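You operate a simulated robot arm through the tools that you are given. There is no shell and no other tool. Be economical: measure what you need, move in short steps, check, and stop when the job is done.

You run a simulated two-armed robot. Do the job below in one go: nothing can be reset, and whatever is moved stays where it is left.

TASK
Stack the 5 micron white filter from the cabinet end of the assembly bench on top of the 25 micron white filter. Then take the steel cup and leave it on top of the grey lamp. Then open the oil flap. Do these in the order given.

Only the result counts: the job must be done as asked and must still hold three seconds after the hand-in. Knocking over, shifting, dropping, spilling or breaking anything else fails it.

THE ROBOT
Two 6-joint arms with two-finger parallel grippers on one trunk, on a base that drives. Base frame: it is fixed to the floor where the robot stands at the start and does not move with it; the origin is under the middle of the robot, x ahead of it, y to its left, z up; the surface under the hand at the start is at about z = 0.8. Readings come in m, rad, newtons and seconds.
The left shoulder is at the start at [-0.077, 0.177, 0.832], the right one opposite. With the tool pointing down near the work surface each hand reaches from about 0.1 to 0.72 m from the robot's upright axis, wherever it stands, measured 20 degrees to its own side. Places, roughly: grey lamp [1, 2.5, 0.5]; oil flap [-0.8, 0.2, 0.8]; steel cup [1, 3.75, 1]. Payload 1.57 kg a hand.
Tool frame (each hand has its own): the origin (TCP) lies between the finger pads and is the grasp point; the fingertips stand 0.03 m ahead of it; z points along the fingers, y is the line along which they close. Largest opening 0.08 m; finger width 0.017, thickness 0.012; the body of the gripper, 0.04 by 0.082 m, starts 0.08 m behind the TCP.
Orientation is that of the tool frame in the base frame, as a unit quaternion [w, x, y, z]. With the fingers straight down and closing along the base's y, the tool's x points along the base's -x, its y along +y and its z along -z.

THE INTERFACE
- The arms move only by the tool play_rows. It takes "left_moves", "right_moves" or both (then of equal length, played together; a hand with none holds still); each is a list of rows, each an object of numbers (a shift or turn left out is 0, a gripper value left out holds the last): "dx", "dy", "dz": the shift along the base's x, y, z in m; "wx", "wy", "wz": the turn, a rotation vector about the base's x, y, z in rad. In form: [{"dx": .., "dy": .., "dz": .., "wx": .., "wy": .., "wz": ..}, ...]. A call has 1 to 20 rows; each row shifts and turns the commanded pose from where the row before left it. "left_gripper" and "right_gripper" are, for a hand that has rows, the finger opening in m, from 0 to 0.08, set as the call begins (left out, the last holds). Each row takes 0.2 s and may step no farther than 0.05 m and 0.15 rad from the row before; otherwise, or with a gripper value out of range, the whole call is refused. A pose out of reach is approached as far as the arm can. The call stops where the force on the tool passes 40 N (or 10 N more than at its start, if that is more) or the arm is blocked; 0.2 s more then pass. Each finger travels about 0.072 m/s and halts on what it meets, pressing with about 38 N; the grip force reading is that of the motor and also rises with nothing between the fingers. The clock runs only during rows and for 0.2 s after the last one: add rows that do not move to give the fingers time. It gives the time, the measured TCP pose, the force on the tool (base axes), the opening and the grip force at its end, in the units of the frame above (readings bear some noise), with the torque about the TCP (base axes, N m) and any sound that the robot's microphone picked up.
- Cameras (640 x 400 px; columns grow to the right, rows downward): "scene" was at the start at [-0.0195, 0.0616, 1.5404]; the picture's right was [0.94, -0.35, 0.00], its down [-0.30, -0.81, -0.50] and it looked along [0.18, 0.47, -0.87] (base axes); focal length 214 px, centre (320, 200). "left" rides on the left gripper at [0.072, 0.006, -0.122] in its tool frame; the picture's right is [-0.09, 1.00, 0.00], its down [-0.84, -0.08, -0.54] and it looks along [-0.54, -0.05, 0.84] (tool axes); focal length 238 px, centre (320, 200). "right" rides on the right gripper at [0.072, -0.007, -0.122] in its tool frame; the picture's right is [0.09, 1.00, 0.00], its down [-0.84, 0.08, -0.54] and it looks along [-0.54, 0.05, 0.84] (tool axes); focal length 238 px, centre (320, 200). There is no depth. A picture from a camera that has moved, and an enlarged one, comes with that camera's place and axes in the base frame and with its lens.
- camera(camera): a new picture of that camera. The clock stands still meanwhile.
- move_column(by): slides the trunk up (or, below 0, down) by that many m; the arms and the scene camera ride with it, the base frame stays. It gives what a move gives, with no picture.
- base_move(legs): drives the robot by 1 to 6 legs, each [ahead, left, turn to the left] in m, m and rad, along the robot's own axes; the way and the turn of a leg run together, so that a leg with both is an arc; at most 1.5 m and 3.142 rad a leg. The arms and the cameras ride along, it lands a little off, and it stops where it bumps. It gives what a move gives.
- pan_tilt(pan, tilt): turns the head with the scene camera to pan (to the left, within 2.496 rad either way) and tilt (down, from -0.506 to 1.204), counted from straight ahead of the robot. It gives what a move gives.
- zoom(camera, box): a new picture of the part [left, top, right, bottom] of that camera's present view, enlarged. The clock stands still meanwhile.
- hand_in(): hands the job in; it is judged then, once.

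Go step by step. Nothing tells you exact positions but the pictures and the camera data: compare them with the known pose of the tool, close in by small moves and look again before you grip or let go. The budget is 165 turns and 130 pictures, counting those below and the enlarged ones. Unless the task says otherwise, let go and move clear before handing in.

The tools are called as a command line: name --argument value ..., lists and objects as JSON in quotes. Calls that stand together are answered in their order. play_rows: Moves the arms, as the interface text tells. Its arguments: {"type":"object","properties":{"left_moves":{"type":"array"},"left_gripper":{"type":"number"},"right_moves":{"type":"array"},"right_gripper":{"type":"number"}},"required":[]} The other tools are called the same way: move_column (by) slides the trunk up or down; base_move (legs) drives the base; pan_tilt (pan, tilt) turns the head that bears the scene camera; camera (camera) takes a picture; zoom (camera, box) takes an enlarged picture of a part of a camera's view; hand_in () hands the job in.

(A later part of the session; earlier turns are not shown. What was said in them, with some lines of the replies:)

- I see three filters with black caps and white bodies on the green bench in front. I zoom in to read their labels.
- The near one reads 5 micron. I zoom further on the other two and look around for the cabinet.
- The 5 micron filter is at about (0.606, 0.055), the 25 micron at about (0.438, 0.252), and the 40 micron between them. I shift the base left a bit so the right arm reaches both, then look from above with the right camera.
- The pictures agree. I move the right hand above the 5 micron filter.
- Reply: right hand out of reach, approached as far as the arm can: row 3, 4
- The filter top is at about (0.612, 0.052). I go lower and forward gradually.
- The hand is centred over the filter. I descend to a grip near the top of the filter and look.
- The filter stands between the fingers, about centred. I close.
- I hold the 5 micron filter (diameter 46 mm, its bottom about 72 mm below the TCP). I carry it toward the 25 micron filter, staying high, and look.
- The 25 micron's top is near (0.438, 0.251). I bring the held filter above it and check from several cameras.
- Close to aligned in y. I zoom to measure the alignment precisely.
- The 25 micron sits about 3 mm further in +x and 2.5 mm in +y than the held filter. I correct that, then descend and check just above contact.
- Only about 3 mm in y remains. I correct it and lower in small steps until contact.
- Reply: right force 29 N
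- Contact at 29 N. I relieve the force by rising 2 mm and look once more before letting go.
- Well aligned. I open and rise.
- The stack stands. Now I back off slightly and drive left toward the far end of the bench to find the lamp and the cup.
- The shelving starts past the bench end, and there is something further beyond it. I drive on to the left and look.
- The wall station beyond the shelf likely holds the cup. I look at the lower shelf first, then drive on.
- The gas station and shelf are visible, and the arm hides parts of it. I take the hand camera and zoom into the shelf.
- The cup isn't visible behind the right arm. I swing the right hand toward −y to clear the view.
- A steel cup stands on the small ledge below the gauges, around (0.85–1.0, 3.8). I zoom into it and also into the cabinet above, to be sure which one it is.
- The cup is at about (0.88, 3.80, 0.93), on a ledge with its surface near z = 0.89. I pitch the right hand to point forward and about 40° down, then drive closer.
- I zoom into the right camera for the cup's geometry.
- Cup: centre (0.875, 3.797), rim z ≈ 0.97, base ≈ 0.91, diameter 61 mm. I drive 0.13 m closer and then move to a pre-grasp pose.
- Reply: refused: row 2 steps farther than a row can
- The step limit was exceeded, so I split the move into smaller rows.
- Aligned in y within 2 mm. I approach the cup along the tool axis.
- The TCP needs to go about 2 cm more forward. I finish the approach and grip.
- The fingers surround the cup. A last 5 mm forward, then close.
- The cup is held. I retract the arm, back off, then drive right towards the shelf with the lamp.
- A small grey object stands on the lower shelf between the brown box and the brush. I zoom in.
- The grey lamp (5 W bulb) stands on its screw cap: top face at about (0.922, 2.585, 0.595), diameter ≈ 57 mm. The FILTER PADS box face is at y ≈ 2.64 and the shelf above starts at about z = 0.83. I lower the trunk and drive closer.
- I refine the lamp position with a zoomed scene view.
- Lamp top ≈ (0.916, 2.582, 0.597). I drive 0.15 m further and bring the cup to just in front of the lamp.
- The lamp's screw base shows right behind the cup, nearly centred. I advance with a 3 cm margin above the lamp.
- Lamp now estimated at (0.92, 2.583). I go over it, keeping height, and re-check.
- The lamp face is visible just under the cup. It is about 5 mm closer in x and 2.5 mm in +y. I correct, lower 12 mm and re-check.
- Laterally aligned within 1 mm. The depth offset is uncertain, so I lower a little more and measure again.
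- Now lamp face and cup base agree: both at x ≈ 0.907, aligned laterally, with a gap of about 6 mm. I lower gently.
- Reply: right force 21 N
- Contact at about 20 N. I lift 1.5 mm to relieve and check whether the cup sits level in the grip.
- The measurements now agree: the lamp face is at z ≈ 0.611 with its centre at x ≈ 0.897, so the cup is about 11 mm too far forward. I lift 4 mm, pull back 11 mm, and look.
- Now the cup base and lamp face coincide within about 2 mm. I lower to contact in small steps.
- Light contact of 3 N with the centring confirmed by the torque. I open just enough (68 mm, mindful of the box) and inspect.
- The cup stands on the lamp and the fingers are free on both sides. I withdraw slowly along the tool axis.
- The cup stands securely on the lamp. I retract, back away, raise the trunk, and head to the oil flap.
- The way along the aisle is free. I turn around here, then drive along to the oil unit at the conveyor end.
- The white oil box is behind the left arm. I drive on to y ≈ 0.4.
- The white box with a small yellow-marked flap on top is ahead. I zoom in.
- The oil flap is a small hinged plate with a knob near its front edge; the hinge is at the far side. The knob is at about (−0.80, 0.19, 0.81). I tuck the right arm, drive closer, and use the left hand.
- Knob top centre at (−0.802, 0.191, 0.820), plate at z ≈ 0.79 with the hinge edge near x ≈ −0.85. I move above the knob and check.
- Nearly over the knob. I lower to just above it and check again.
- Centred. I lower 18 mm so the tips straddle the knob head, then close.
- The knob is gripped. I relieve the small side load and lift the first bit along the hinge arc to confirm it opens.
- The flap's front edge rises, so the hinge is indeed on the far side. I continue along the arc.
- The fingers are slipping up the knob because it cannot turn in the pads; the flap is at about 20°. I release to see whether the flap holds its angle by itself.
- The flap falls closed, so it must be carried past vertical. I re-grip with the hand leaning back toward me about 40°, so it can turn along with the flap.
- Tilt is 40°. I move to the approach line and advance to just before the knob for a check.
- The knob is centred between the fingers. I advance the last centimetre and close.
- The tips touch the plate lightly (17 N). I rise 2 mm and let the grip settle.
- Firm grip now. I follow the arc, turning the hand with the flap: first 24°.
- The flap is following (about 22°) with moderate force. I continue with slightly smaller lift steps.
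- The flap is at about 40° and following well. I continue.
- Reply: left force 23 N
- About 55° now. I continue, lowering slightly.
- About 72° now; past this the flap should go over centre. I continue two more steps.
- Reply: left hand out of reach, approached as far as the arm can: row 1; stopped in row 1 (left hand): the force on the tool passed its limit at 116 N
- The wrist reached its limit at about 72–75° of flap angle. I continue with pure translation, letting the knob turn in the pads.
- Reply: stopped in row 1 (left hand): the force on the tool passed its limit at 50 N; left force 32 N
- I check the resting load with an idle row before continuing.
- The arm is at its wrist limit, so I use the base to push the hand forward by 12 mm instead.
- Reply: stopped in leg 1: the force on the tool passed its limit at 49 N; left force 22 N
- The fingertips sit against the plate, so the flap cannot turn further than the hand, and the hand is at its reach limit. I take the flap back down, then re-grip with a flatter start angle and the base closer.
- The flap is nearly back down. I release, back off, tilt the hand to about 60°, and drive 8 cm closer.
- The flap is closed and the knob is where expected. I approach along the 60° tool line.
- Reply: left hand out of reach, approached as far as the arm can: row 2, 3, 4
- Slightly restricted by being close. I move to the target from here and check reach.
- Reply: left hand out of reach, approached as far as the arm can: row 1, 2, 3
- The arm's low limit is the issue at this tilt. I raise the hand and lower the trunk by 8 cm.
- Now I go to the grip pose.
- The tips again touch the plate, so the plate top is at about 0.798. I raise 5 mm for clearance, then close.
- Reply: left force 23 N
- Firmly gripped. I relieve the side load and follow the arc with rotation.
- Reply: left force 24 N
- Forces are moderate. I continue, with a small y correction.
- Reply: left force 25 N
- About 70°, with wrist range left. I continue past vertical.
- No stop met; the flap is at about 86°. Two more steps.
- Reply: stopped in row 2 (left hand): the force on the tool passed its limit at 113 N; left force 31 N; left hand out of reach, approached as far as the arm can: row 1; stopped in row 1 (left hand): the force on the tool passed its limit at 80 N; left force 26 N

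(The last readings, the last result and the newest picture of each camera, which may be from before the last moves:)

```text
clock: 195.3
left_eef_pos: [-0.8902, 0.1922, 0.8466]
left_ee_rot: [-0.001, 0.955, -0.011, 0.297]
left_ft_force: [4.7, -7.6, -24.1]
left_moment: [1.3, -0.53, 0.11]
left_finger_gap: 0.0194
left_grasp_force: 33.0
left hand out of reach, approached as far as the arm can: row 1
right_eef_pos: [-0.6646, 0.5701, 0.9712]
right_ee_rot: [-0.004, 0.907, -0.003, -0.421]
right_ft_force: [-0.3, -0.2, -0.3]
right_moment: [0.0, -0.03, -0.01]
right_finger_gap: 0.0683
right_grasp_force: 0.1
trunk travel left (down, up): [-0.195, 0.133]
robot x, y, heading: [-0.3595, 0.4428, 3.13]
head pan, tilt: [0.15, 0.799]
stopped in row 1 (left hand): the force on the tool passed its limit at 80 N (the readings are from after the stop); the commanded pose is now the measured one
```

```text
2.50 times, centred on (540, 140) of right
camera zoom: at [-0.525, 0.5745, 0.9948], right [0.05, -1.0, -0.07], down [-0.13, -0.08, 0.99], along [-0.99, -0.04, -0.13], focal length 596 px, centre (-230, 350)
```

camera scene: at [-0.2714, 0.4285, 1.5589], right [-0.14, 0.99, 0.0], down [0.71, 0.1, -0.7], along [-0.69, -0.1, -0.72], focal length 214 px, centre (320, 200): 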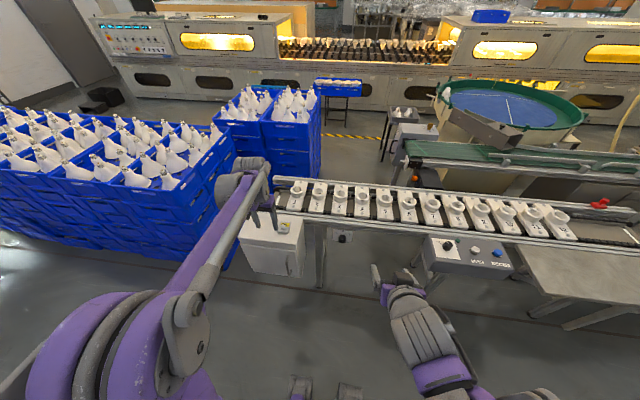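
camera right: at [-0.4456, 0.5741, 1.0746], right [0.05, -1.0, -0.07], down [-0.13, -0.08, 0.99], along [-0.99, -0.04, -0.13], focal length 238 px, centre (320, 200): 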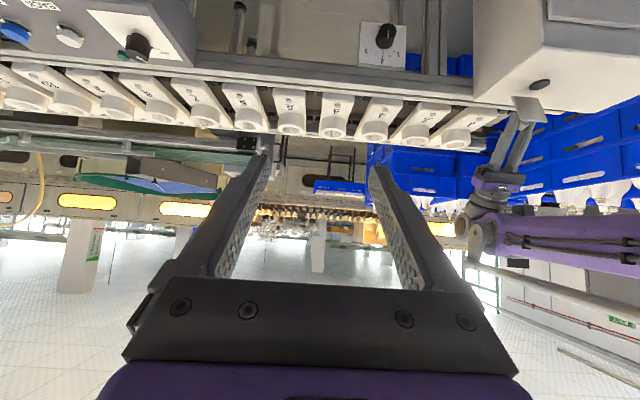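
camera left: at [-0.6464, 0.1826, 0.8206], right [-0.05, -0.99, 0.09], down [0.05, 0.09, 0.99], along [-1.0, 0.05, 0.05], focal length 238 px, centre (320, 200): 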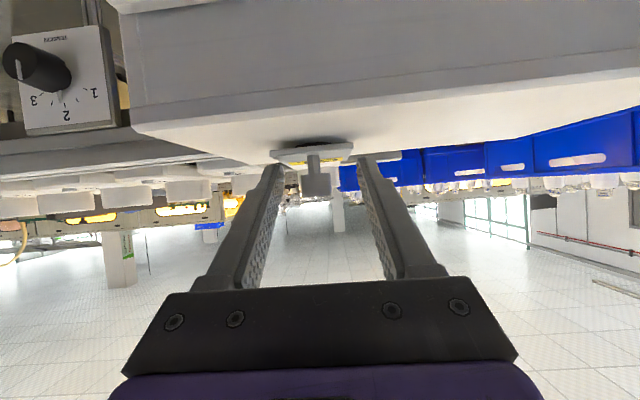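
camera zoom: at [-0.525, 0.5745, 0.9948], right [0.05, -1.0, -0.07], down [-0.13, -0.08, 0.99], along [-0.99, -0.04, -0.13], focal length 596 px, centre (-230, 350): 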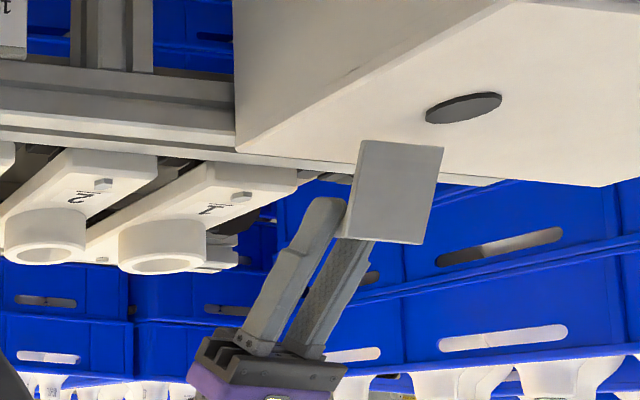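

The flap is now at about 103°, past vertical. I open the gripper and look.

play_rows --left_moves '[{}, {}, {}]' --left_gripper 0.06

zoom --camera "right" --box '[440, 60, 640, 220]'

```text
clock: 196.1
left_eef_pos: [-0.8907, 0.193, 0.8447]
left_ee_rot: [-0.001, 0.955, -0.011, 0.297]
left_ft_force: [-1.6, -12.7, -29.4]
left_moment: [2.09, -0.3, 0.0]
left_finger_gap: 0.0602
left_grasp_force: 0.3
right_eef_pos: [-0.6644, 0.5711, 0.97]
right_ee_rot: [-0.004, 0.907, -0.004, -0.422]
right_ft_force: [1.4, 0.2, 0.1]
right_moment: [0.0, 0.0, 0.04]
right_finger_gap: 0.0683
right_grasp_force: 0.1
trunk travel left (down, up): [-0.195, 0.133]
robot x, y, heading: [-0.3658, 0.4426, 3.134]
head pan, tilt: [0.15, 0.799]
```

```text
2.50 times, centred on (540, 140) of right
camera zoom: at [-0.5256, 0.5745, 0.9946], right [0.05, -1.0, -0.07], down [-0.13, -0.08, 0.99], along [-0.99, -0.04, -0.13], focal length 596 px, centre (-230, 350)
```

zoom: 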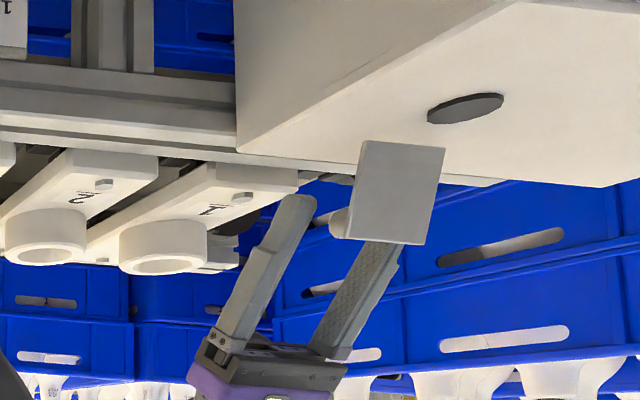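

The flap stays open by itself. I withdraw the hand upward while turning it back.

play_rows --left_moves '[{"dz": 0.004, "wy": 0.08}, {"dz": 0.02, "wy": 0.1}, {"dz": 0.03, "wy": 0.1}, {"dz": 0.04, "wy": 0.1}, {"dz": 0.04, "wy": 0.1}, {"dz": 0.04}, {}]'

zoom --camera "right" --box '[440, 60, 640, 220]'

```text
clock: 197.7
left_eef_pos: [-0.8879, 0.1948, 1.02]
left_ee_rot: [0.002, 0.998, -0.01, 0.061]
left_ft_force: [0.5, 0.2, 0.7]
left_moment: [-0.02, 0.01, 0.0]
left_finger_gap: 0.0597
left_grasp_force: 0.0
right_eef_pos: [-0.6633, 0.5699, 0.9703]
right_ee_rot: [-0.004, 0.907, -0.004, -0.422]
right_ft_force: [0.6, 0.0, 0.4]
right_moment: [0.01, 0.0, -0.03]
right_finger_gap: 0.0681
right_grasp_force: 0.0
trunk travel left (down, up): [-0.195, 0.133]
robot x, y, heading: [-0.3622, 0.4412, 3.134]
head pan, tilt: [0.15, 0.799]
```

```text
2.50 times, centred on (540, 140) of right
camera zoom: at [-0.5255, 0.5745, 0.9946], right [0.05, -1.0, -0.08], down [-0.13, -0.08, 0.99], along [-0.99, -0.04, -0.13], focal length 596 px, centre (-230, 350)
```

zoom: 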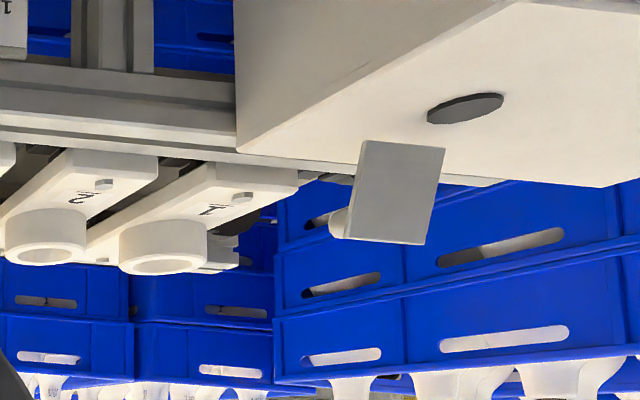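

The flap stands open on its own at its stop. I back away slightly to be clear and take one last look at it.

base_move --legs '[[-0.2, 0, 0]]'

camera --camera "scene"

```text
clock: 199.3
left_eef_pos: [-0.6889, 0.1908, 1.0203]
left_ee_rot: [0.002, 0.998, -0.008, 0.061]
left_ft_force: [-0.5, -0.2, 0.0]
left_moment: [0.02, 0.0, 0.04]
left_finger_gap: 0.0602
left_grasp_force: 0.0
right_eef_pos: [-0.4674, 0.5677, 0.9703]
right_ee_rot: [-0.004, 0.907, -0.002, -0.421]
right_ft_force: [1.2, 0.1, 0.2]
right_moment: [-0.01, 0.0, 0.04]
right_finger_gap: 0.068
right_grasp_force: 0.1
trunk travel left (down, up): [-0.195, 0.133]
robot x, y, heading: [-0.167, 0.4387, 3.135]
head pan, tilt: [0.15, 0.799]
```

```text
5 pictures are left
camera scene: at [-0.2082, 0.428, 1.4776], right [-0.15, 0.99, 0.0], down [0.71, 0.1, -0.7], along [-0.69, -0.1, -0.72], focal length 214 px, centre (320, 200)
```

scene: 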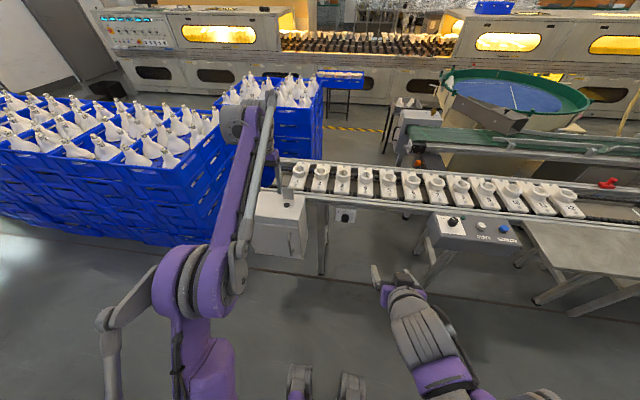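

The scene looks undisturbed, and the flap stands open with both hands clear. I hand in.

hand_in

```text
The job is handed in.
```

I did all three steps in order and handed the job in:
- **Filters:** the 5 micron filter is on top of the 25 micron one.
- **Cup:** the steel cup is on top of the grey lamp.
- **Oil flap:** it stands open on its own. The first two tries at opening it did not get it past vertical; on the first the flap dropped shut from about 20°.
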